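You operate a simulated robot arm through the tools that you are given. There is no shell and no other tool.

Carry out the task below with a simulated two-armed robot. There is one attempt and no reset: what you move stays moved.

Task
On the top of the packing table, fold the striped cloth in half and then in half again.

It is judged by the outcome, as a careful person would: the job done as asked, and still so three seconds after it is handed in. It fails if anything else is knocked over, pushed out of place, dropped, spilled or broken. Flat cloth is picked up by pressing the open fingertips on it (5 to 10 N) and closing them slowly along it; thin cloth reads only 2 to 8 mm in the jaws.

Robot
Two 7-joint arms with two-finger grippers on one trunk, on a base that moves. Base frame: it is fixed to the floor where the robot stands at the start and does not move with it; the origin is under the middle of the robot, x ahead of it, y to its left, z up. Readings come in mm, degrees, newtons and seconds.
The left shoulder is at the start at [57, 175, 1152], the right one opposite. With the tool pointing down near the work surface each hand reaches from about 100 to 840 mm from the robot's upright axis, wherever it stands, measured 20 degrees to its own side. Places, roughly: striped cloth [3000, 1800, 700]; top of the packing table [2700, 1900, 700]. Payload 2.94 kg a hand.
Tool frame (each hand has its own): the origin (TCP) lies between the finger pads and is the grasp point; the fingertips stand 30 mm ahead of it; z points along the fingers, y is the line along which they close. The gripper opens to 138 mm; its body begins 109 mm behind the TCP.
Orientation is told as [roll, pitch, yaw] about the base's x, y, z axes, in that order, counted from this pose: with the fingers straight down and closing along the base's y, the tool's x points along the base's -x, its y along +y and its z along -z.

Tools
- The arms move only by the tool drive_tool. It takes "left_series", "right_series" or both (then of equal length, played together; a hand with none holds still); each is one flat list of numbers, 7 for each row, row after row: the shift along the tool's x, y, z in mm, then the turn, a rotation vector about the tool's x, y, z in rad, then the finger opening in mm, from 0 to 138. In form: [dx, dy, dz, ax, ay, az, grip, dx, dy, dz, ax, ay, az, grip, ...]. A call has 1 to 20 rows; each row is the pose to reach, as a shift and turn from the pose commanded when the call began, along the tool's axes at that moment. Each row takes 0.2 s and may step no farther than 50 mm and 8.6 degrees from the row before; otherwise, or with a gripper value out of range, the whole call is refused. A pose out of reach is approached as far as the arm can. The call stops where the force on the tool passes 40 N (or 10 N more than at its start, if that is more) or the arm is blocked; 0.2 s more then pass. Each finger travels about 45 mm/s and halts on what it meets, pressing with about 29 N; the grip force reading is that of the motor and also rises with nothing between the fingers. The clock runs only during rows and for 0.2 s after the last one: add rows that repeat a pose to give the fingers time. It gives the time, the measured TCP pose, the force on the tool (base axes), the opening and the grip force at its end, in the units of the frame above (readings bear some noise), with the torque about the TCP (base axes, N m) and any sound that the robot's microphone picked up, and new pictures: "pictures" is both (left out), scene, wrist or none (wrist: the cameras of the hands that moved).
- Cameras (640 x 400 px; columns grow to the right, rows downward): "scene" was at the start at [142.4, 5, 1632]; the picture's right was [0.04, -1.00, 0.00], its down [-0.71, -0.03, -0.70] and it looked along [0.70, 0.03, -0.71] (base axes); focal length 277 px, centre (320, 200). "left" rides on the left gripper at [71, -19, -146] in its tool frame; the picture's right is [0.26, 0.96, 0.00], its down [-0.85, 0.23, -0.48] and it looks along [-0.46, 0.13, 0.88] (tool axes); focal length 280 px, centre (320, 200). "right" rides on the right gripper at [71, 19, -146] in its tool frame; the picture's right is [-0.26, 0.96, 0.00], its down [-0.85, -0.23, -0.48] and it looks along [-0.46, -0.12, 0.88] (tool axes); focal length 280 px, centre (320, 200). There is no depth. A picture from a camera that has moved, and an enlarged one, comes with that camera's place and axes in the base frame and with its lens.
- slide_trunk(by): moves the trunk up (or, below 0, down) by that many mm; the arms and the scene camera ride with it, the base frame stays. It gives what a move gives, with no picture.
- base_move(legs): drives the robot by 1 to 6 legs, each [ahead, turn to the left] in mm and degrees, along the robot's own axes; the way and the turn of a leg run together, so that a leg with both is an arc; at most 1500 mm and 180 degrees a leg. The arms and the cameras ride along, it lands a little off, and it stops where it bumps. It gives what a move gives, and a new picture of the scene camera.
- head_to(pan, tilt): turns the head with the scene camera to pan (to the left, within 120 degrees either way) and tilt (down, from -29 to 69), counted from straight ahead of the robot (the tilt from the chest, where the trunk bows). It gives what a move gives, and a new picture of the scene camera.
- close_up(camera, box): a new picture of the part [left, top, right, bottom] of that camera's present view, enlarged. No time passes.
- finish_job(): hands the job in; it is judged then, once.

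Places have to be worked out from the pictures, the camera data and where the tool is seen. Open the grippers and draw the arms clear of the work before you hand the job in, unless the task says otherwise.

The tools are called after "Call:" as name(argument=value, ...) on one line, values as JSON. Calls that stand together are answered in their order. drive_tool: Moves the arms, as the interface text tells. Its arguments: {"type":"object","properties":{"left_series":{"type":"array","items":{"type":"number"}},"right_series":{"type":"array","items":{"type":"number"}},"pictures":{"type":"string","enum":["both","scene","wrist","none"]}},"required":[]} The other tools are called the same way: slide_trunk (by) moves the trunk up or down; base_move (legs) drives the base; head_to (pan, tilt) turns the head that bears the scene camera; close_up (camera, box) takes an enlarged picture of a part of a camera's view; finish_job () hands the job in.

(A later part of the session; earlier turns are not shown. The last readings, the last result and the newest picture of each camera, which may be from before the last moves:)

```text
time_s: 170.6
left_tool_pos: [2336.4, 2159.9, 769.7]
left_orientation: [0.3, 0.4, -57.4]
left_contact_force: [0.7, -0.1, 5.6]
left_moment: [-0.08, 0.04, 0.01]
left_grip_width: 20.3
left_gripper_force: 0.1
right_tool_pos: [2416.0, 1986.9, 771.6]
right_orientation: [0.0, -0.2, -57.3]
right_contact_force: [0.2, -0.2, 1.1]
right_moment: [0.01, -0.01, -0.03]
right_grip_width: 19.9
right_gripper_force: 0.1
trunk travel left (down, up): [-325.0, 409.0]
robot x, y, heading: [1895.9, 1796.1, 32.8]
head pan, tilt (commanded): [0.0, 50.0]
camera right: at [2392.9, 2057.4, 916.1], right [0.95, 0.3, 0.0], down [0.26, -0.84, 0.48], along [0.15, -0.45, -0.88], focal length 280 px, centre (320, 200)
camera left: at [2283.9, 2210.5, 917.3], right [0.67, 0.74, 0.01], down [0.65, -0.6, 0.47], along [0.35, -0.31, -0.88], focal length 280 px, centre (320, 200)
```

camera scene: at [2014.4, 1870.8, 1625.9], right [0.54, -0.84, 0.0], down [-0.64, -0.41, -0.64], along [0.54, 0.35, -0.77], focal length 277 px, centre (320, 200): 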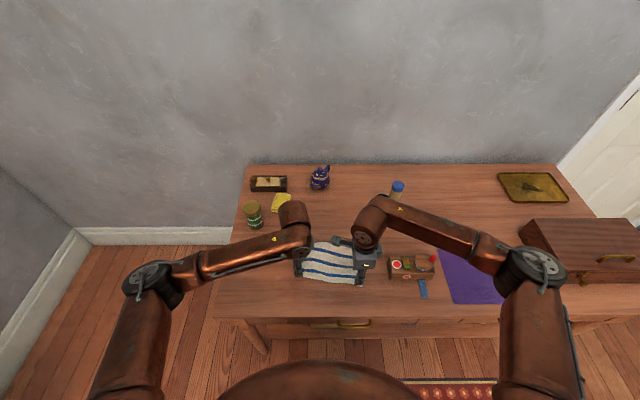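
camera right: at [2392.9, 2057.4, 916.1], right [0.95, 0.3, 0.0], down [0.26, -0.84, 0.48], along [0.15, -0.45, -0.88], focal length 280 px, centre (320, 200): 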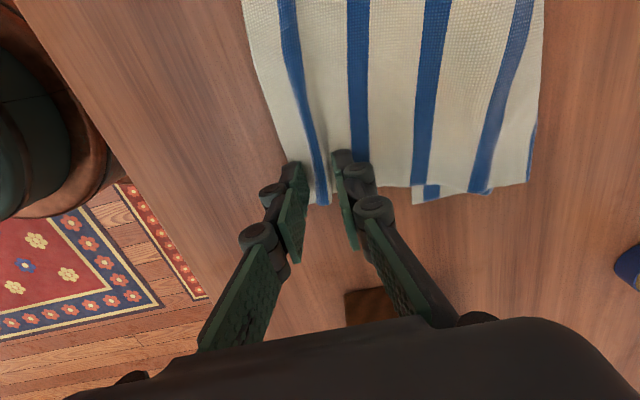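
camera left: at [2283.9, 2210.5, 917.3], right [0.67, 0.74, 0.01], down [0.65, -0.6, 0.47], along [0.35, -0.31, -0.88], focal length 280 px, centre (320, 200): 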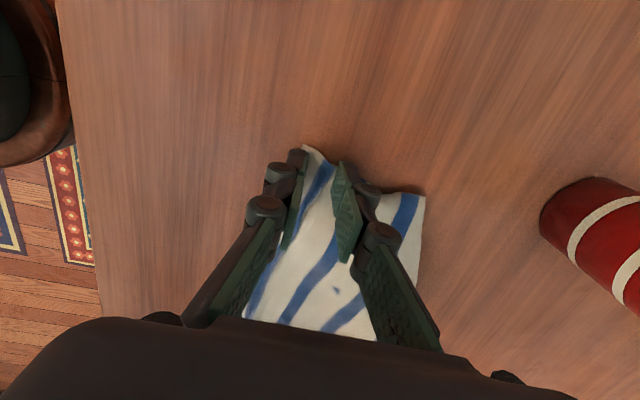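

Ridges are forming. I add 1.5 mm on the right and close both fully.

Call:
drive_tool(left_series=[0, 0, 0, 0, 0, 0, 17, 0, 0, 0, 0, 0, 0, 14, 0, 0, 0, 0, 0, 0, 11, 0, 0, 0, 0, 0, 0, 8, 0, 0, 0, 0, 0, 0, 5, 0, 0, 0, 0, 0, 0, 2, 0, 0, 0, 0, 0, 0, 0, 0, 0, 0, 0, 0, 0, 0, 0, 0, 0, 0, 0, 0, 0], right_series=[0, 0, 1.5, 0, 0, 0, 18, 0, 0, 1.5, 0, 0, 0, 15, 0, 0, 1.5, 0, 0, 0, 12, 0, 0, 1.5, 0, 0, 0, 9, 0, 0, 1.5, 0, 0, 0, 6, 0, 0, 1.5, 0, 0, 0, 3, 0, 0, 1.5, 0, 0, 0, 0, 0, 0, 1.5, 0, 0, 0, 0, 0, 0, 1.5, 0, 0, 0, 0], pictures="wrist")

```text
time_s: 172.6
left_tool_pos: [2338.3, 2161.3, 770.8]
left_orientation: [0.3, 0.5, -57.5]
left_contact_force: [-1.2, -1.8, -1.9]
left_moment: [0.09, -0.07, 0.0]
left_grip_width: 6.0
left_gripper_force: 39.5
right_tool_pos: [2416.4, 1987.8, 770.0]
right_orientation: [0.1, -0.2, -57.2]
right_contact_force: [0.7, 0.3, 0.8]
right_moment: [0.01, 0.01, -0.02]
right_grip_width: 6.6
right_gripper_force: 29.0
trunk travel left (down, up): [-325.0, 409.0]
robot x, y, heading: [1899.1, 1794.8, 32.5]
head pan, tilt (commanded): [0.0, 50.0]
camera right: at [2393.4, 2057.6, 914.2], right [0.95, 0.3, 0.0], down [0.26, -0.84, 0.48], along [0.15, -0.45, -0.88], focal length 280 px, centre (320, 200)
camera left: at [2284.0, 2210.6, 917.3], right [0.67, 0.74, 0.01], down [0.65, -0.6, 0.47], along [0.35, -0.31, -0.88], focal length 280 px, centre (320, 200)
```

right: 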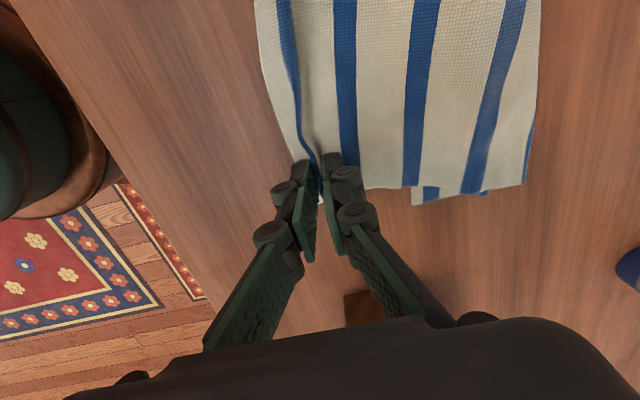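
left: 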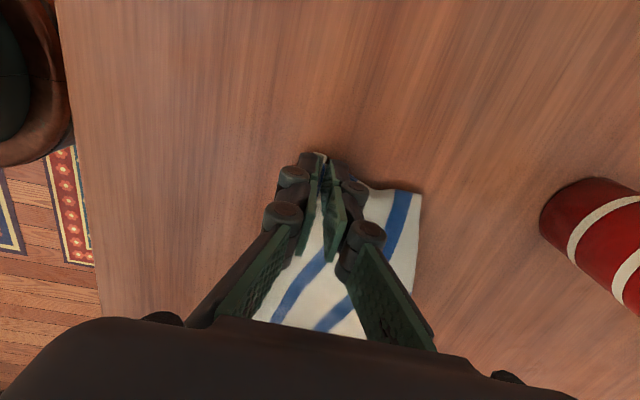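

Both read 6+ mm — possibly both layers' edges. I lift 100 mm, moving forward a little, and see what hangs.

Call:
drive_tool(left_series=[0, 0, -10, 0, 0, 0, 0, 0, 3, -25, 0, 0, 0, 0, 0, 6, -45, 0, 0, 0, 0, 0, 10, -65, 0, 0, 0, 0, 0, 15, -85, 0, 0, 0, 0, 0, 20, -105, 0, 0, 0, 0, 0, 20, -105, 0, 0, 0, 0], right_series=[0, 0, -10, 0, 0, 0, 0, 0, 3, -25, 0, 0, 0, 0, 0, 6, -45, 0, 0, 0, 0, 0, 10, -65, 0, 0, 0, 0, 0, 15, -85, 0, 0, 0, 0, 0, 20, -105, 0, 0, 0, 0, 0, 20, -105, 0, 0, 0, 0], pictures="both")

Call:
close_up(camera="scene", box=[280, 215, 392, 285])

```text
time_s: 174.2
left_tool_pos: [2354.4, 2169.7, 877.2]
left_orientation: [0.2, 0.3, -57.4]
left_contact_force: [1.1, 0.9, -1.5]
left_moment: [0.02, -0.02, -0.01]
left_grip_width: 6.6
left_gripper_force: 27.0
right_tool_pos: [2431.0, 1995.6, 875.2]
right_orientation: [0.1, -0.2, -57.2]
right_contact_force: [0.8, 0.0, 1.1]
right_moment: [0.02, -0.01, -0.03]
right_grip_width: 6.3
right_gripper_force: 28.4
trunk travel left (down, up): [-325.0, 409.0]
robot x, y, heading: [1895.3, 1793.8, 32.7]
head pan, tilt (commanded): [0.0, 50.0]
camera scene: at [2014.5, 1871.1, 1625.8], right [0.54, -0.84, 0.0], down [-0.64, -0.41, -0.64], along [0.54, 0.35, -0.77], focal length 277 px, centre (320, 200)
camera right: at [2408.9, 2066.5, 1020.2], right [0.95, 0.3, 0.0], down [0.26, -0.84, 0.48], along [0.15, -0.46, -0.88], focal length 280 px, centre (320, 200)
camera left: at [2300.6, 2220.0, 1022.6], right [0.67, 0.74, 0.01], down [0.65, -0.6, 0.47], along [0.35, -0.31, -0.88], focal length 280 px, centre (320, 200)
```

scene: 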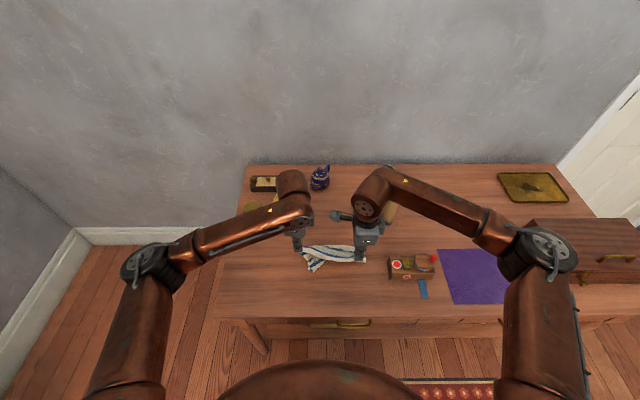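
right: 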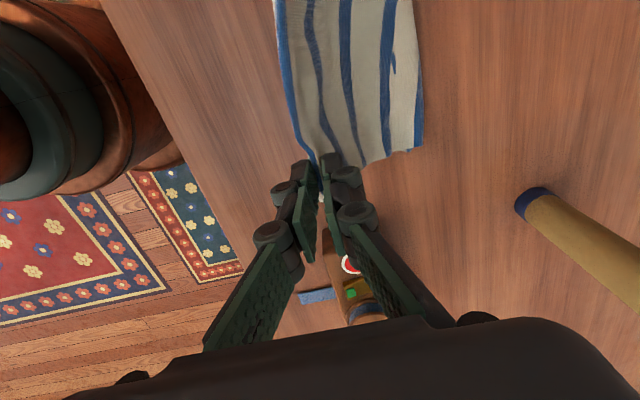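
left: 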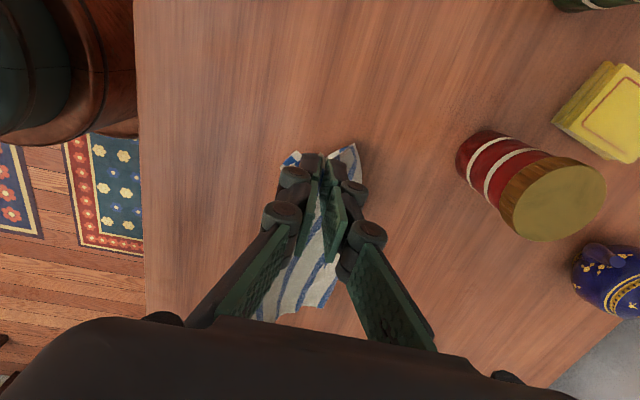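

```text
5.71 times, centred on (336, 250) of scene
camera zoom: at [2014.5, 1871.1, 1625.8], right [0.54, -0.84, 0.0], down [-0.64, -0.41, -0.64], along [0.54, 0.35, -0.77], focal length 1582 px, centre (229, -86)
```

zoom: 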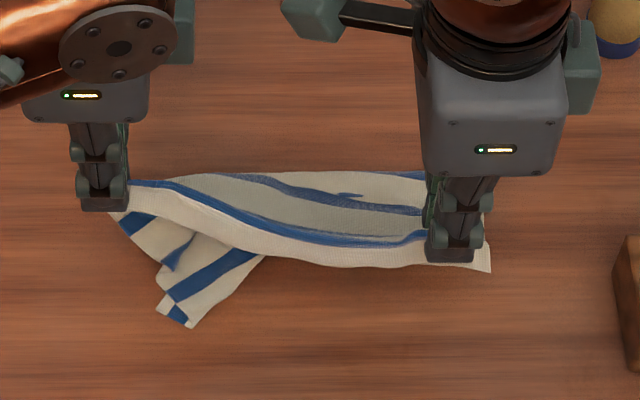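

I lift further to see whether the cloth unfolds fully or both layers are held.

Call:
drive_tool(left_series=[0, 0, -20, 0, 0, 0, 0, 0, 0, -45, 0, 0, 0, 0, 0, 0, -70, 0, 0, 0, 0, 0, 0, -95, 0, 0, 0, 0, 0, 0, -120, 0, 0, 0, 0, 0, 0, -145, 0, 0, 0, 0, 0, 0, -170, 0, 0, 0, 0, 0, 0, -190, 0, 0, 0, 0, 0, 0, -190, 0, 0, 0, 0, 0, 0, -190, 0, 0, 0, 0], right_series=[0, 0, -20, 0, 0, 0, 0, 0, 0, -45, 0, 0, 0, 0, 0, 0, -70, 0, 0, 0, 0, 0, 0, -95, 0, 0, 0, 0, 0, 0, -120, 0, 0, 0, 0, 0, 0, -145, 0, 0, 0, 0, 0, 0, -170, 0, 0, 0, 0, 0, 0, -190, 0, 0, 0, 0, 0, 0, -190, 0, 0, 0, 0, 0, 0, -190, 0, 0, 0, 0], pictures="both")

Call:
close_up(camera="scene", box=[264, 200, 408, 290])

```text
time_s: 176.4
left_tool_pos: [2355.3, 2167.9, 1067.4]
left_orientation: [0.3, 0.5, -57.4]
left_contact_force: [1.6, 0.8, 4.1]
left_moment: [0.1, -0.09, 0.02]
left_grip_width: 0.4
left_gripper_force: 27.2
right_tool_pos: [2433.8, 1998.7, 1063.8]
right_orientation: [0.1, -0.2, -57.2]
right_contact_force: [0.7, 1.5, 0.2]
right_moment: [-0.02, 0.0, -0.02]
right_grip_width: 6.4
right_gripper_force: 29.4
trunk travel left (down, up): [-325.0, 409.0]
robot x, y, heading: [1893.8, 1791.8, 32.8]
head pan, tilt (commanded): [0.0, 50.0]
camera scene: at [2014.1, 1870.9, 1625.9], right [0.54, -0.84, 0.0], down [-0.64, -0.41, -0.64], along [0.54, 0.35, -0.77], focal length 277 px, centre (320, 200)
camera right: at [2410.4, 2067.8, 1209.3], right [0.95, 0.3, 0.0], down [0.26, -0.84, 0.48], along [0.15, -0.45, -0.88], focal length 280 px, centre (320, 200)
camera left: at [2300.8, 2218.7, 1213.7], right [0.67, 0.74, 0.01], down [0.65, -0.6, 0.47], along [0.35, -0.31, -0.88], focal length 280 px, centre (320, 200)
```

scene: 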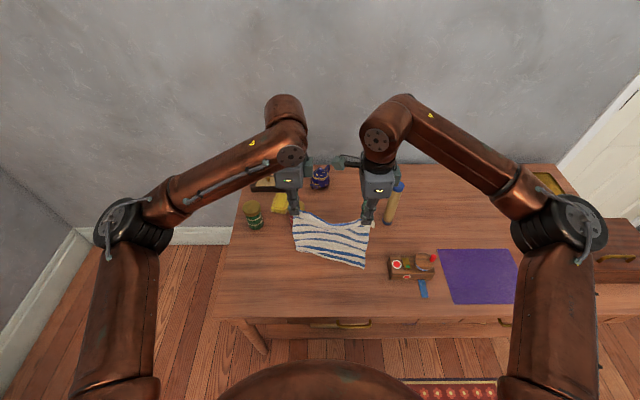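
right: 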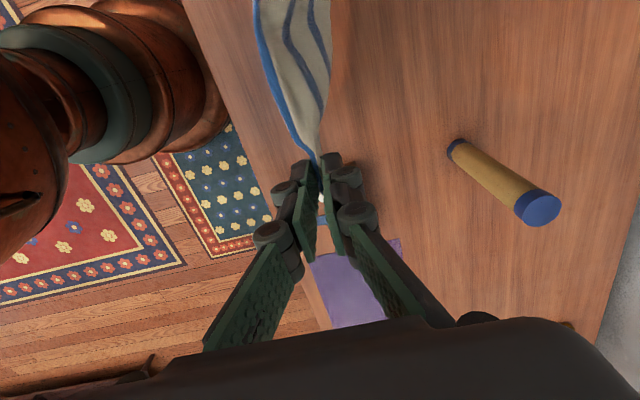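
left: 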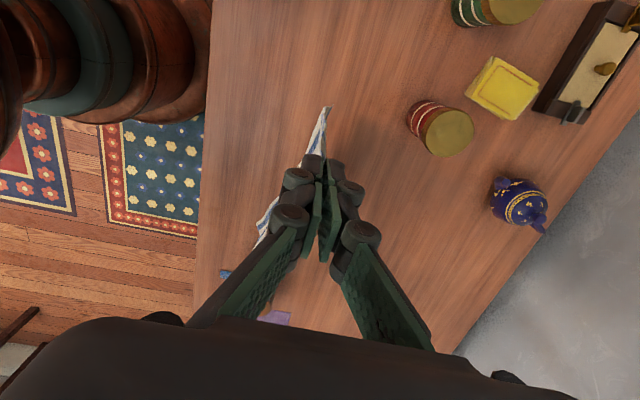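

```text
4.44 times, centred on (336, 245) of scene
camera zoom: at [2014.1, 1870.9, 1625.9], right [0.54, -0.84, 0.0], down [-0.64, -0.41, -0.64], along [0.54, 0.35, -0.77], focal length 1231 px, centre (249, 0)
```

zoom: 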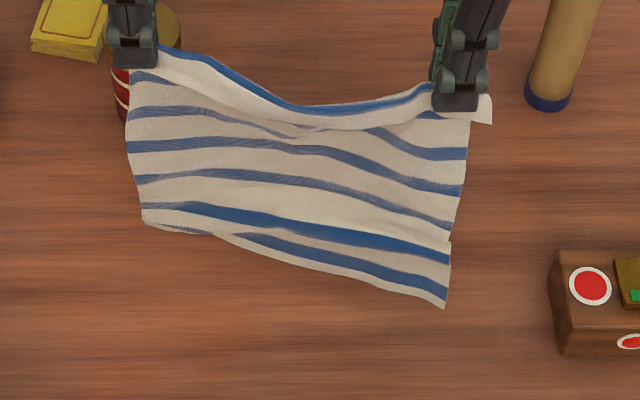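

The cloth has unfolded into a single layer hanging from both hands. I move back to X≈495 and 35 mm right (away from the red tin), level the hands, and lower until the bottom edge nears the table.

Call:
drive_tool(left_series=[-3, -8, 0, 0, 0, 0, 0, -8, -20, 0, 0, 0, 0, 0, -13, -34, 0, 0, 0, 0, 0, -18, -48, 0, 0, 0, 0, 0, -23, -62, 0, 0, 0, 0, 0, -28, -76, 5, 0, 0, 0, 0, -33, -88, 15, 0, 0, 0, 0, -35, -92, 28, 0, 0, 0, 0, -35, -92, 42, 0, 0, 0, 0, -35, -92, 50, 0, 0, 0, 0, -35, -92, 50, 0, 0, 0, 0], right_series=[-3, -5, 0, 0, 0, 0, 0, -8, -14, 0, 0, 0, 0, 0, -13, -24, 0, 0, 0, 0, 0, -18, -34, 0, 0, 0, 0, 0, -23, -44, 0, 0, 0, 0, 0, -28, -54, 5, 0, 0, 0, 0, -33, -63, 15, 0, 0, 0, 0, -35, -67, 28, 0, 0, 0, 0, -35, -67, 42, 0, 0, 0, 0, -35, -67, 50, 0, 0, 0, 0, -35, -67, 50, 0, 0, 0, 0], pictures="both")

Call:
close_up(camera="scene", box=[264, 220, 408, 310])

```text
time_s: 178.8
left_tool_pos: [2295.2, 2092.6, 1013.3]
left_orientation: [0.3, 0.4, -57.4]
left_contact_force: [-0.5, 0.6, -2.0]
left_moment: [0.01, 0.05, -0.02]
left_grip_width: 5.9
left_gripper_force: 39.8
right_tool_pos: [2395.2, 1933.1, 1014.5]
right_orientation: [0.1, -0.1, -57.2]
right_contact_force: [-0.5, 0.3, -0.2]
right_moment: [-0.04, 0.01, -0.01]
right_grip_width: 6.3
right_gripper_force: 28.7
trunk travel left (down, up): [-325.0, 409.0]
robot x, y, heading: [1899.0, 1794.2, 32.5]
head pan, tilt (commanded): [0.0, 50.0]
camera scene: at [2014.3, 1870.9, 1625.9], right [0.54, -0.84, 0.0], down [-0.64, -0.41, -0.64], along [0.54, 0.35, -0.77], focal length 277 px, centre (320, 200)
camera right: at [2372.3, 2002.8, 1158.4], right [0.95, 0.3, 0.0], down [0.26, -0.84, 0.48], along [0.15, -0.45, -0.88], focal length 280 px, centre (320, 200)
camera left: at [2242.1, 2141.6, 1160.8], right [0.67, 0.74, 0.01], down [0.65, -0.6, 0.47], along [0.35, -0.31, -0.88], focal length 280 px, centre (320, 200)
```

scene: 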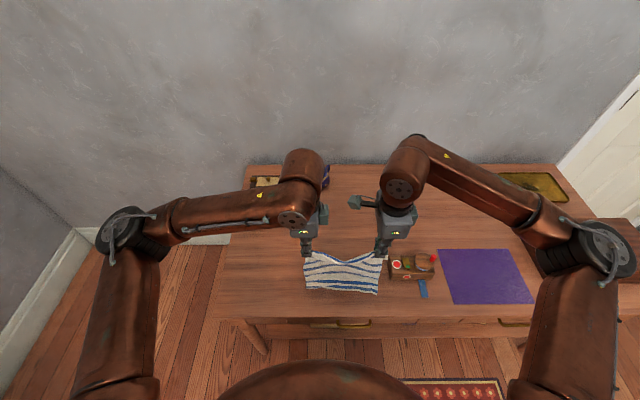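
right: 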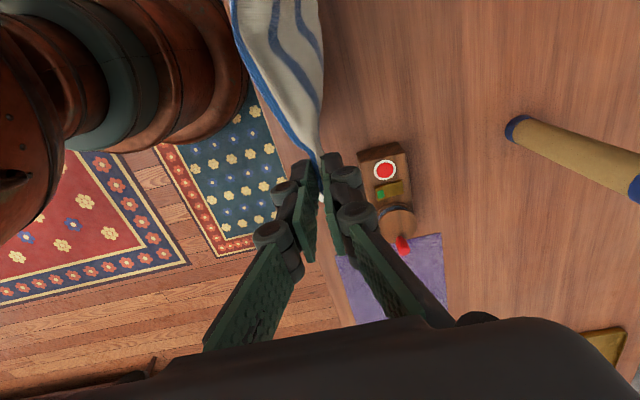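
left: 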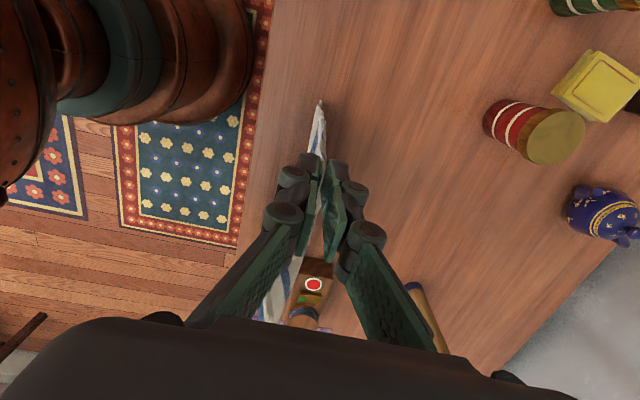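

```text
4.44 times, centred on (336, 265) of scene
camera zoom: at [2014.3, 1870.9, 1625.9], right [0.54, -0.84, 0.0], down [-0.64, -0.41, -0.64], along [0.54, 0.35, -0.77], focal length 1231 px, centre (249, -89)
```

zoom: 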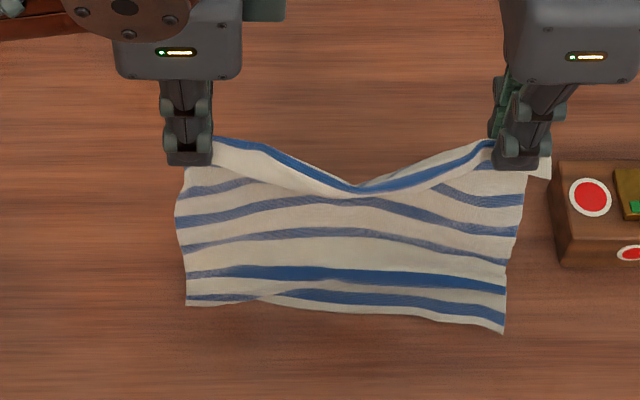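

It hangs as a single layer, but the gripped margin forms a flap on my side. Laying it toward me will let that flap lie flat, so I carry it forward to X≈742 (between the tin and the tube), slightly raised.

Call:
drive_tool(left_series=[0, 5, -10, 0, 0, 0, 0, 0, 20, -20, 0, 0, 0, 0, 0, 42, -20, 0, 0, 0, 0, 0, 66, -20, 0, 0, 0, 0, 0, 90, -20, 0, 0, 0, 0, 0, 114, -20, 0, 0, 0, 0, 0, 138, -20, 0, 0, 0, 0, 0, 162, -20, 0, 0, 0, 0, 0, 186, -20, 0, 0, 0, 0, 0, 208, -20, 0, 0, 0, 0, 0, 226, -20, 0, 0, 0, 0, 0, 240, -20, 0, 0, 0, 0, 0, 246, -20, 0, 0, 0, 0, 0, 246, -20, 0, 0, 0, 0, 0, 246, -20, 0, 0, 0, 0, 0, 246, -20, 0, 0, 0, 0], right_series=[0, 5, -10, 0, 0, 0, 0, 0, 20, -20, 0, 0, 0, 0, 0, 42, -20, 0, 0, 0, 0, 0, 66, -20, 0, 0, 0, 0, 0, 90, -20, 0, 0, 0, 0, 0, 114, -20, 0, 0, 0, 0, 0, 138, -20, 0, 0, 0, 0, 0, 162, -20, 0, 0, 0, 0, 0, 186, -20, 0, 0, 0, 0, 0, 208, -20, 0, 0, 0, 0, 0, 226, -20, 0, 0, 0, 0, 0, 240, -20, 0, 0, 0, 0, 0, 248, -20, 0, 0, 0, 0, 0, 248, -20, 0, 0, 0, 0, 0, 248, -20, 0, 0, 0, 0, 0, 248, -20, 0, 0, 0, 0], pictures="both")

Call:
close_up(camera="scene", box=[272, 180, 400, 260])

```text
time_s: 182.2
left_tool_pos: [2504.1, 2222.4, 1035.7]
left_orientation: [0.3, 0.5, -57.4]
left_contact_force: [0.3, 0.2, -1.7]
left_moment: [-0.02, 0.01, 0.03]
left_grip_width: 5.5
left_gripper_force: 28.8
right_tool_pos: [2603.9, 2066.5, 1033.4]
right_orientation: [0.2, -0.2, -57.4]
right_contact_force: [-0.7, -0.3, -0.1]
right_moment: [-0.01, -0.01, -0.02]
right_grip_width: 6.4
right_gripper_force: 29.1
trunk travel left (down, up): [-325.0, 409.0]
robot x, y, heading: [1897.2, 1793.1, 32.9]
head pan, tilt (commanded): [0.0, 50.0]
camera scene: at [2014.5, 1870.9, 1625.8], right [0.54, -0.84, 0.0], down [-0.64, -0.41, -0.64], along [0.54, 0.35, -0.77], focal length 277 px, centre (320, 200)
camera right: at [2580.9, 2135.9, 1178.9], right [0.95, 0.3, 0.0], down [0.26, -0.84, 0.48], along [0.15, -0.45, -0.88], focal length 280 px, centre (320, 200)
camera left: at [2449.9, 2272.9, 1182.8], right [0.67, 0.74, 0.01], down [0.65, -0.6, 0.47], along [0.35, -0.31, -0.88], focal length 280 px, centre (320, 200)
```

scene: 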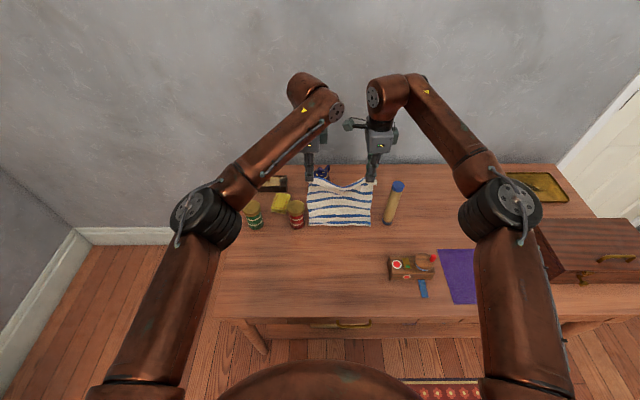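
right: 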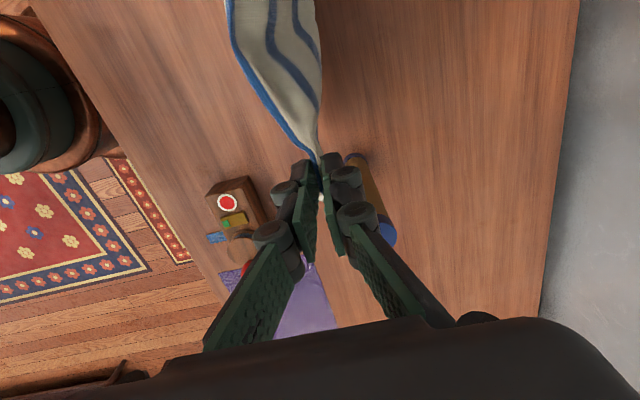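
left: 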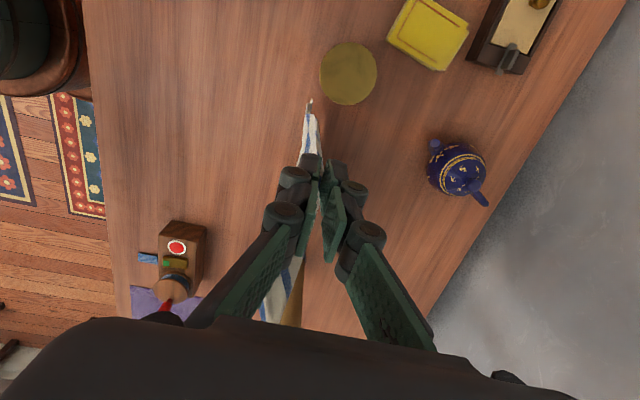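

```text
5.00 times, centred on (336, 220) of scene
camera zoom: at [2014.5, 1870.9, 1625.8], right [0.54, -0.84, 0.0], down [-0.64, -0.41, -0.64], along [0.54, 0.35, -0.77], focal length 1384 px, centre (240, 100)
```

zoom: 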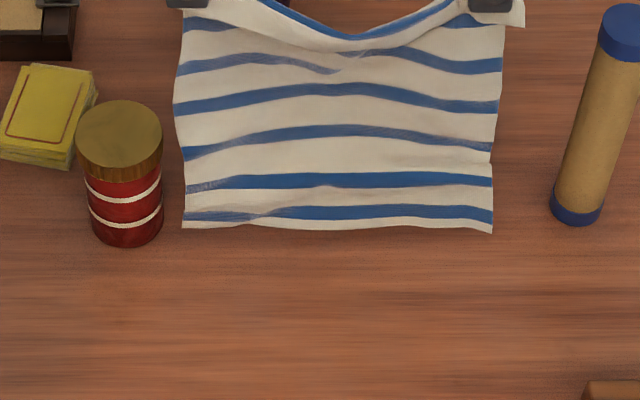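

The bottom edge is just at the table at X≈745. I now lay it toward me, moving back and down along a diagonal, ending at X≈498.

Call:
drive_tool(left_series=[0, -8, 3, 0, 0, 0, 0, 0, -20, 10, 0, 0, 0, 0, 0, -33, 20, 0, 0, 0, 0, 0, -46, 32, 0, 0, 0, 0, 0, -59, 45, 0, 0, 0, 0, 0, -72, 58, 0, 0, 0, 0, 0, -85, 72, 0, 0, 0, 0, 0, -98, 86, 0, 0, 0, 0, 0, -111, 100, 0, 0, 0, 0, 0, -124, 114, 0, 0, 0, 0, 0, -137, 128, 0, 0, 0, 0, 0, -150, 142, 0, 0, 0, 0, 0, -163, 157, 0, 0, 0, 0, 0, -176, 172, 0, 0, 0, 0, 0, -189, 187, 0, 0, 0, 0, 0, -202, 202, 0, 0, 0, 0, 0, -215, 217, 0, 0, 0, 0, 0, -227, 231, 0, 0, 0, 0, 0, -238, 245, 0, 0, 0, 0, 0, -247, 257, 0, 0, 0, 0], right_series=[0, -8, 3, 0, 0, 0, 0, 0, -20, 10, 0, 0, 0, 0, 0, -33, 20, 0, 0, 0, 0, 0, -46, 32, 0, 0, 0, 0, 0, -59, 45, 0, 0, 0, 0, 0, -72, 58, 0, 0, 0, 0, 0, -85, 72, 0, 0, 0, 0, 0, -98, 86, 0, 0, 0, 0, 0, -111, 100, 0, 0, 0, 0, 0, -124, 114, 0, 0, 0, 0, 0, -137, 128, 0, 0, 0, 0, 0, -150, 142, 0, 0, 0, 0, 0, -163, 157, 0, 0, 0, 0, 0, -176, 172, 0, 0, 0, 0, 0, -189, 187, 0, 0, 0, 0, 0, -202, 202, 0, 0, 0, 0, 0, -215, 217, 0, 0, 0, 0, 0, -227, 231, 0, 0, 0, 0, 0, -238, 243, 0, 0, 0, 0, 0, -247, 255, 0, 0, 0, 0], pictures="both")

Call:
close_up(camera="scene", box=[264, 210, 408, 300])

```text
time_s: 186.4
left_tool_pos: [2293.6, 2092.4, 778.0]
left_orientation: [0.1, 0.4, -57.4]
left_contact_force: [0.3, 0.0, -1.2]
left_moment: [-0.01, 0.01, 0.0]
left_grip_width: 2.8
left_gripper_force: 25.2
right_tool_pos: [2395.0, 1932.1, 778.3]
right_orientation: [0.1, -0.2, -57.3]
right_contact_force: [-0.5, 0.5, 0.4]
right_moment: [-0.01, 0.0, -0.02]
right_grip_width: 6.1
right_gripper_force: 28.7
trunk travel left (down, up): [-325.0, 409.0]
robot x, y, heading: [1896.7, 1793.4, 32.9]
head pan, tilt (commanded): [0.0, 50.0]
camera scene: at [2014.4, 1870.8, 1625.9], right [0.54, -0.84, 0.0], down [-0.64, -0.41, -0.64], along [0.54, 0.35, -0.77], focal length 277 px, centre (320, 200)
camera right: at [2373.0, 2002.2, 923.0], right [0.95, 0.3, 0.0], down [0.26, -0.84, 0.48], along [0.15, -0.46, -0.88], focal length 280 px, centre (320, 200)
camera left: at [2240.1, 2142.4, 924.1], right [0.67, 0.74, 0.01], down [0.65, -0.59, 0.47], along [0.35, -0.31, -0.88], focal length 280 px, centre (320, 200)
```

scene: 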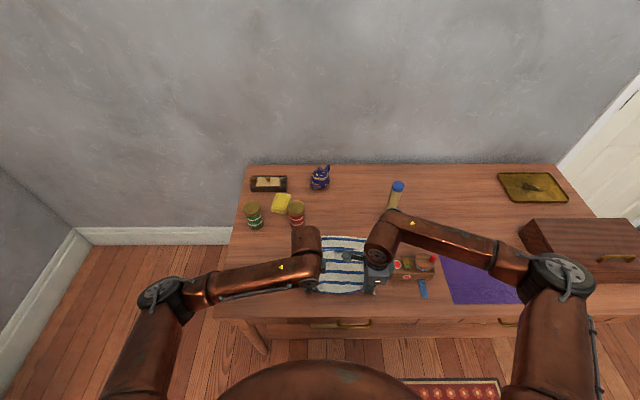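
right: 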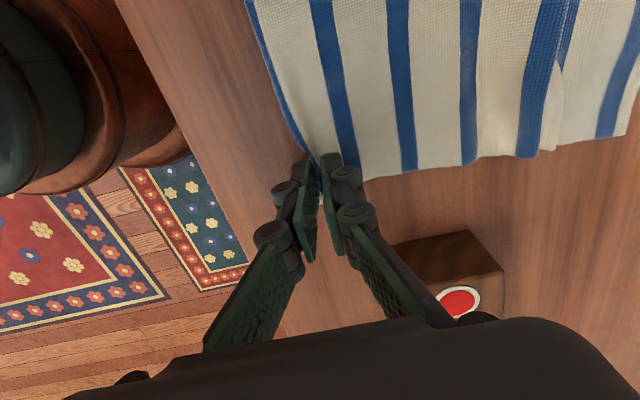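
left: 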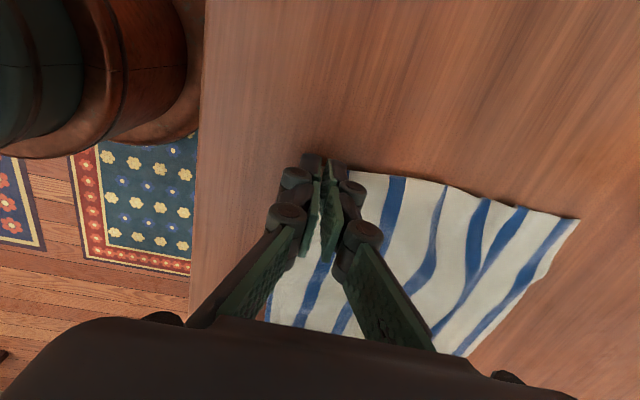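

```text
4.44 times, centred on (336, 255) of scene
camera zoom: at [2014.4, 1870.8, 1625.9], right [0.54, -0.84, 0.0], down [-0.64, -0.41, -0.64], along [0.54, 0.35, -0.77], focal length 1231 px, centre (249, -44)
```

zoom: 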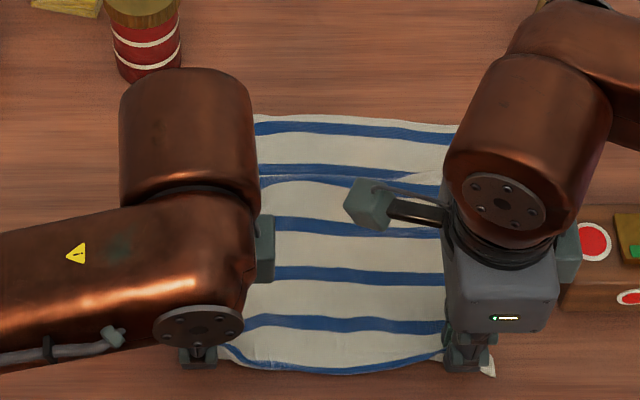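

Laid down, but with a pleat across the far third. While still holding, I draw the near edge about 30 mm toward me to pull the pleat out.

Call:
drive_tool(left_series=[0, -6, -2, 0, 0, 0, 0, 0, -12, -2, 0, 0, 0, 0, 0, -18, -2, 0, 0, 0, 0, 0, -24, -2, 0, 0, 0, 0, 0, -30, -2, 0, 0, 0, 0, 0, -30, -2, 0, 0, 0, 0], right_series=[0, -6, -2, 0, 0, 0, 0, 0, -12, -2, 0, 0, 0, 0, 0, -18, -2, 0, 0, 0, 0, 0, -24, -2, 0, 0, 0, 0, 0, -30, -2, 0, 0, 0, 0, 0, -30, -2, 0, 0, 0, 0], pictures="both")

Call:
close_up(camera="scene", box=[264, 220, 408, 310])

```text
time_s: 187.8
left_tool_pos: [2269.9, 2076.0, 781.0]
left_orientation: [0.2, 0.6, -57.4]
left_contact_force: [-0.6, 0.3, -1.3]
left_moment: [0.04, 0.05, -0.01]
left_grip_width: 3.7
left_gripper_force: 25.8
right_tool_pos: [2371.2, 1916.4, 780.5]
right_orientation: [0.2, -0.2, -57.3]
right_contact_force: [0.1, -0.3, 0.6]
right_moment: [-0.03, 0.01, -0.02]
right_grip_width: 6.0
right_gripper_force: 29.2
trunk travel left (down, up): [-325.0, 409.0]
robot x, y, heading: [1896.5, 1797.9, 32.7]
head pan, tilt (commanded): [0.0, 50.0]
camera scene: at [2014.5, 1871.0, 1625.8], right [0.54, -0.84, 0.0], down [-0.64, -0.41, -0.64], along [0.54, 0.35, -0.77], focal length 277 px, centre (320, 200)
camera right: at [2348.6, 1986.5, 925.8], right [0.95, 0.3, 0.0], down [0.26, -0.84, 0.48], along [0.15, -0.46, -0.88], focal length 280 px, centre (320, 200)
camera left: at [2215.7, 2125.7, 927.0], right [0.67, 0.74, 0.01], down [0.65, -0.6, 0.47], along [0.35, -0.31, -0.88], focal length 280 px, centre (320, 200)
```

scene: 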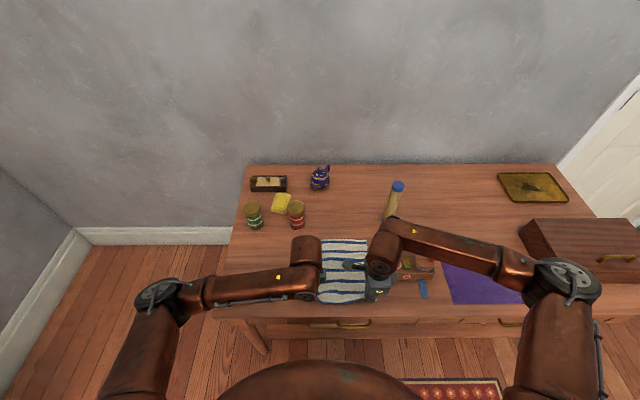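
right: 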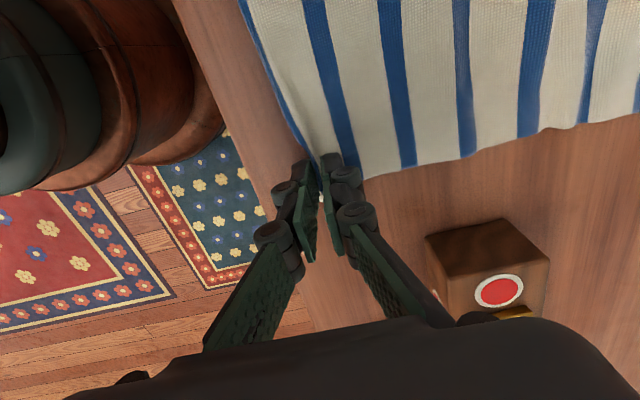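
left: 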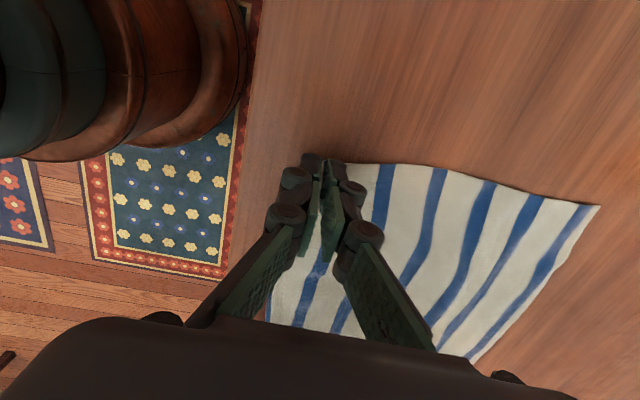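

```text
4.44 times, centred on (336, 265) of scene
camera zoom: at [2014.5, 1871.0, 1625.8], right [0.54, -0.84, 0.0], down [-0.64, -0.41, -0.64], along [0.54, 0.35, -0.77], focal length 1231 px, centre (249, -89)
```

zoom: 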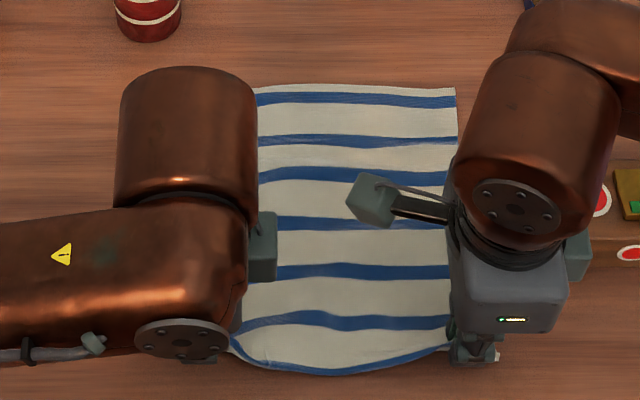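

The pleat pulled out and all seven stripes show evenly. I release gently and lift off.

Call:
drive_tool(left_series=[0, 0, 4, 0, 0, 0, 0, 0, 0, 7, 0, 0, 0, 2, 0, 0, 7, 0, 0, 0, 8, 0, 0, 7, 0, 0, 0, 16, 0, 0, 6, 0, 0, 0, 24, 0, 0, -5, 0, 0, 0, 30, 0, 0, -25, 0, 0, 0, 30, 0, 0, -60, 0, 0, 0, 40, 0, 20, -100, 0, 0, 0, 40, 15, 40, -140, 0, 0, 0, 40, 30, 60, -170, 0, 0, 0, 40, 30, 60, -170, 0, 0, 0, 40], right_series=[0, 0, 4, 0, 0, 0, 0, 0, 0, 7, 0, 0, 0, 2, 0, 0, 7, 0, 0, 0, 8, 0, 0, 7, 0, 0, 0, 16, 0, 0, 6, 0, 0, 0, 24, 0, 0, -5, 0, 0, 0, 30, 0, 0, -25, 0, 0, 0, 30, 0, 0, -60, 0, 0, 0, 40, 0, 20, -100, 0, 0, 0, 40, -15, 40, -140, 0, 0, 0, 40, -30, 60, -170, 0, 0, 0, 40, -30, 60, -170, 0, 0, 0, 40], pictures="both")

Call:
close_up(camera="scene", box=[264, 220, 408, 310])

```text
time_s: 190.4
left_tool_pos: [2303.7, 2132.4, 952.6]
left_orientation: [0.2, 0.5, -57.4]
left_contact_force: [0.4, -0.3, -0.1]
left_moment: [0.01, 0.0, -0.01]
left_grip_width: 40.0
left_gripper_force: 0.1
right_tool_pos: [2438.3, 1921.3, 952.8]
right_orientation: [0.1, -0.3, -57.3]
right_contact_force: [-0.3, -0.6, 0.1]
right_moment: [0.03, -0.02, -0.02]
right_grip_width: 40.0
right_gripper_force: 0.2
trunk travel left (down, up): [-325.0, 409.0]
robot x, y, heading: [1897.5, 1792.5, 32.8]
head pan, tilt (commanded): [0.0, 50.0]
camera scene: at [2014.4, 1870.9, 1625.8], right [0.54, -0.84, 0.0], down [-0.64, -0.41, -0.64], along [0.54, 0.35, -0.77], focal length 277 px, centre (320, 200)
camera right: at [2415.8, 1991.0, 1098.0], right [0.95, 0.3, 0.0], down [0.26, -0.84, 0.48], along [0.15, -0.46, -0.88], focal length 280 px, centre (320, 200)
camera left: at [2249.5, 2182.2, 1099.1], right [0.67, 0.74, 0.01], down [0.65, -0.6, 0.47], along [0.35, -0.31, -0.88], focal length 280 px, centre (320, 200)
```

scene: 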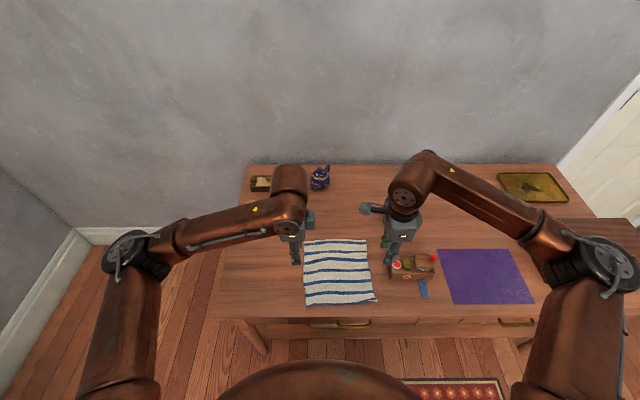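
right: 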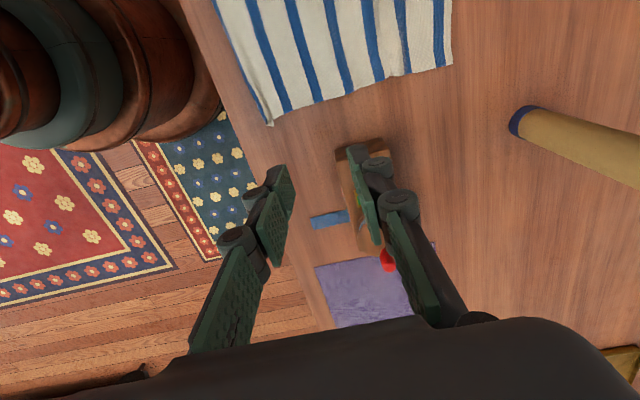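
left: 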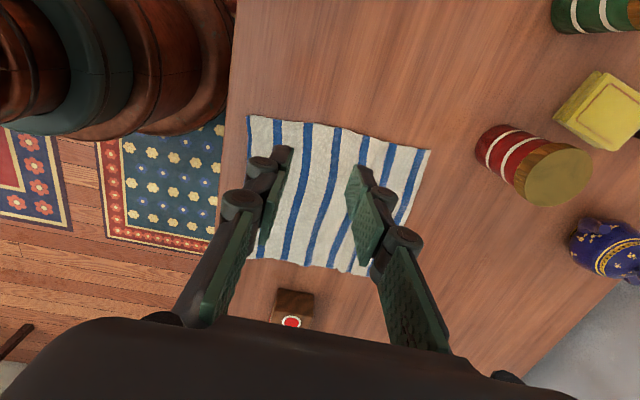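

```text
4.44 times, centred on (336, 265) of scene
camera zoom: at [2014.4, 1870.9, 1625.8], right [0.54, -0.84, 0.0], down [-0.64, -0.41, -0.64], along [0.54, 0.35, -0.77], focal length 1231 px, centre (249, -89)
```

zoom: 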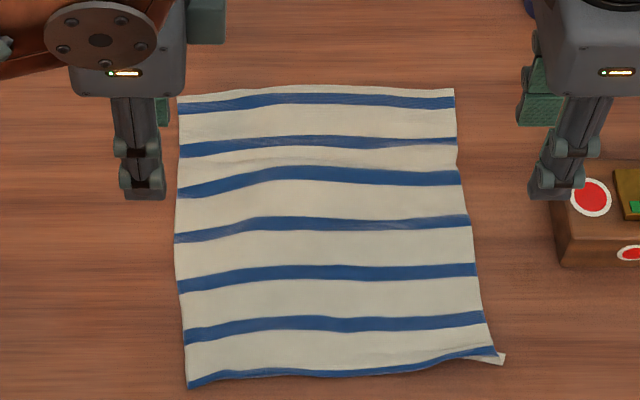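

The cloth is flat again (its near margin is tucked under but will drop free when hung). Now the centre-line pinch: I move the hands to the middle line, left (547, 40) and right (558, −156), and lower to z≈790.

Call:
drive_tool(left_series=[-12, 11, 10, 0, 0, 0, 40, -24, 22, 40, 0, 0, 0, 40, -24, 22, 80, 0, 0, 0, 40, -24, 22, 120, 0, 0, 0, 40, -24, 22, 150, 0, 0, 0, 40, -24, 22, 163, 0, 0, 0, 40, -24, 22, 163, 0, 0, 0, 40], right_series=[15, 17, 10, 0, 0, 0, 40, 30, 34, 40, 0, 0, 0, 40, 30, 34, 80, 0, 0, 0, 40, 30, 34, 120, 0, 0, 0, 40, 30, 34, 150, 0, 0, 0, 40, 30, 34, 163, 0, 0, 0, 40, 30, 34, 163, 0, 0, 0, 40], pictures="both")

```text
time_s: 192.0
left_tool_pos: [2335.9, 2125.4, 788.0]
left_orientation: [0.2, 0.4, -57.4]
left_contact_force: [-0.5, -0.3, -0.3]
left_moment: [-0.01, 0.01, -0.02]
left_grip_width: 39.8
left_gripper_force: 0.1
right_tool_pos: [2451.4, 1965.1, 788.2]
right_orientation: [0.1, -0.2, -57.2]
right_contact_force: [-0.4, -0.1, 0.6]
right_moment: [0.05, 0.04, 0.05]
right_grip_width: 40.1
right_gripper_force: 0.0
trunk travel left (down, up): [-325.0, 409.0]
robot x, y, heading: [1902.4, 1795.2, 33.0]
head pan, tilt (commanded): [0.0, 50.0]
camera scene: at [2014.2, 1871.0, 1625.9], right [0.54, -0.84, 0.0], down [-0.64, -0.41, -0.64], along [0.54, 0.35, -0.77], focal length 277 px, centre (320, 200)
camera right: at [2429.1, 2035.1, 933.0], right [0.95, 0.3, 0.0], down [0.26, -0.84, 0.48], along [0.15, -0.46, -0.88], focal length 280 px, centre (320, 200)
camera left: at [2281.5, 2175.1, 935.6], right [0.67, 0.74, 0.01], down [0.65, -0.6, 0.47], along [0.35, -0.31, -0.88], focal length 280 px, centre (320, 200)
```

scene: 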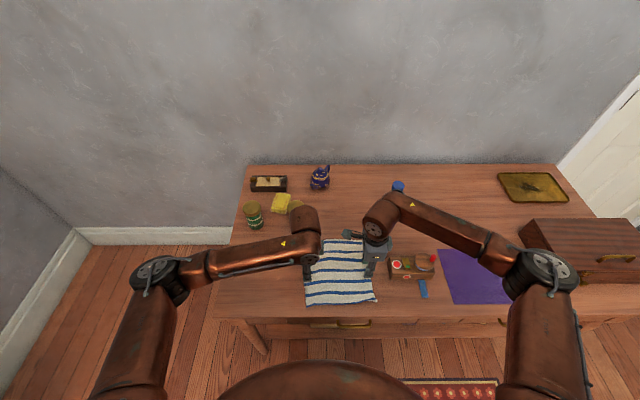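
right: 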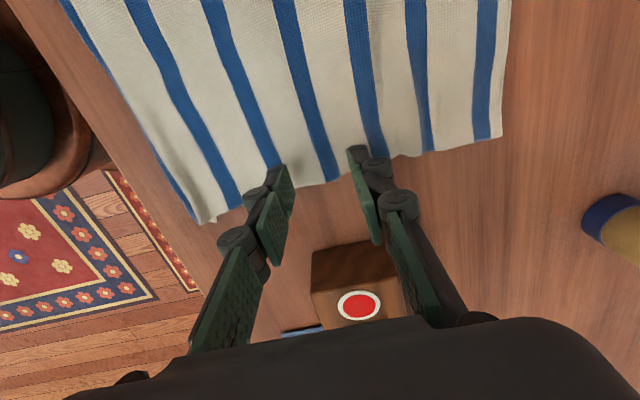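
left: 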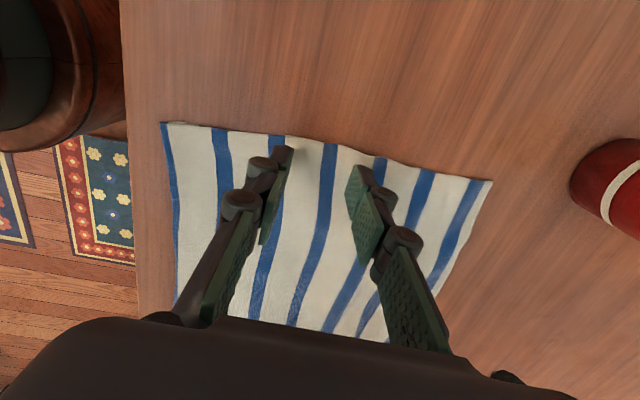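

Both tools sit right on the middle line beside the fourth stripe. I shift each 6–7 mm left and lower to just above contact, then press.

Call:
drive_tool(left_series=[4, 0, 6, 0, 0, 0, 40, 7, 0, 12, 0, 0, 0, 40, 7, 0, 17, 0, 0, 0, 40, 7, 0, 19, 0, 0, 0, 40, 7, 0, 19, 0, 0, 0, 40], right_series=[3, 0, 6, 0, 0, 0, 40, 6, 0, 12, 0, 0, 0, 40, 6, 0, 17, 0, 0, 0, 40, 6, 0, 19, 0, 0, 0, 40, 6, 0, 19, 0, 0, 0, 40], pictures="none")

```text
time_s: 193.2
left_tool_pos: [2330.2, 2130.2, 771.4]
left_orientation: [0.4, 0.3, -57.3]
left_contact_force: [-2.4, 1.5, 14.8]
left_moment: [-0.18, 0.31, -0.06]
left_grip_width: 40.7
left_gripper_force: 0.5
right_tool_pos: [2447.0, 1970.4, 771.4]
right_orientation: [0.2, -0.2, -57.3]
right_contact_force: [0.9, 0.0, 6.2]
right_moment: [-0.07, 0.03, 0.05]
right_grip_width: 39.8
right_gripper_force: 0.1
trunk travel left (down, up): [-325.0, 409.0]
robot x, y, heading: [1897.2, 1796.1, 32.7]
head pan, tilt (commanded): [0.0, 50.0]
```

Left 15 N, right 6 N; I add 1.2 mm on the right and close both slowly to 20 mm.

Call:
drive_tool(left_series=[0, 0, 0, 0, 0, 0, 40, 0, 0, 0, 0, 0, 0, 37, 0, 0, 0, 0, 0, 0, 34, 0, 0, 0, 0, 0, 0, 31, 0, 0, 0, 0, 0, 0, 28, 0, 0, 0, 0, 0, 0, 25, 0, 0, 0, 0, 0, 0, 22, 0, 0, 0, 0, 0, 0, 20], right_series=[0, 0, 1.2, 0, 0, 0, 40, 0, 0, 1.2, 0, 0, 0, 37, 0, 0, 1.2, 0, 0, 0, 34, 0, 0, 1.2, 0, 0, 0, 31, 0, 0, 1.2, 0, 0, 0, 28, 0, 0, 1.2, 0, 0, 0, 25, 0, 0, 1.2, 0, 0, 0, 22, 0, 0, 1.2, 0, 0, 0, 20], pictures="wrist")

```text
time_s: 195.0
left_tool_pos: [2330.3, 2130.3, 769.9]
left_orientation: [0.3, 0.4, -57.4]
left_contact_force: [0.6, -1.1, 10.3]
left_moment: [-0.11, 0.07, -0.02]
left_grip_width: 19.3
left_gripper_force: 0.0
right_tool_pos: [2446.2, 1971.6, 770.5]
right_orientation: [0.3, 0.0, -57.3]
right_contact_force: [-3.4, -2.4, 27.3]
right_moment: [-0.34, 0.24, -0.05]
right_grip_width: 20.2
right_gripper_force: 0.1
trunk travel left (down, up): [-325.0, 409.0]
robot x, y, heading: [1896.2, 1793.3, 32.8]
head pan, tilt (commanded): [0.0, 50.0]
camera right: at [2423.5, 2040.6, 915.1], right [0.95, 0.3, 0.01], down [0.26, -0.84, 0.48], along [0.15, -0.45, -0.88], focal length 280 px, centre (320, 200)
camera left: at [2275.7, 2180.8, 917.0], right [0.67, 0.74, 0.01], down [0.65, -0.6, 0.47], along [0.35, -0.31, -0.88], focal length 280 px, centre (320, 200)
```

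right: 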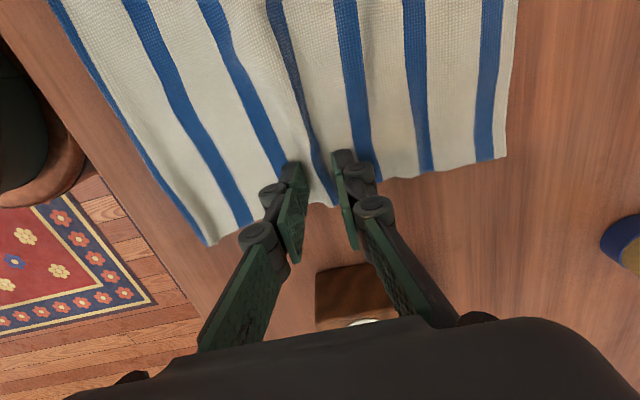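
left: 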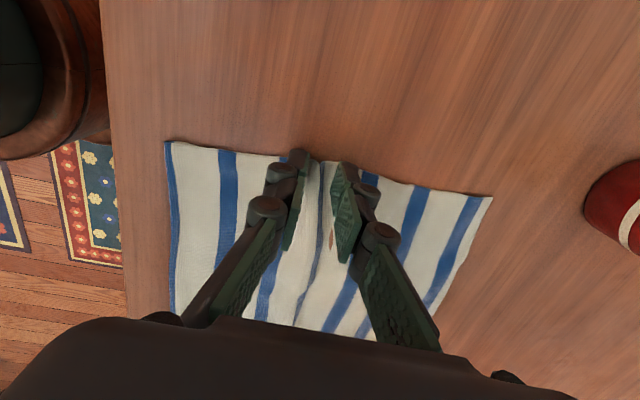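

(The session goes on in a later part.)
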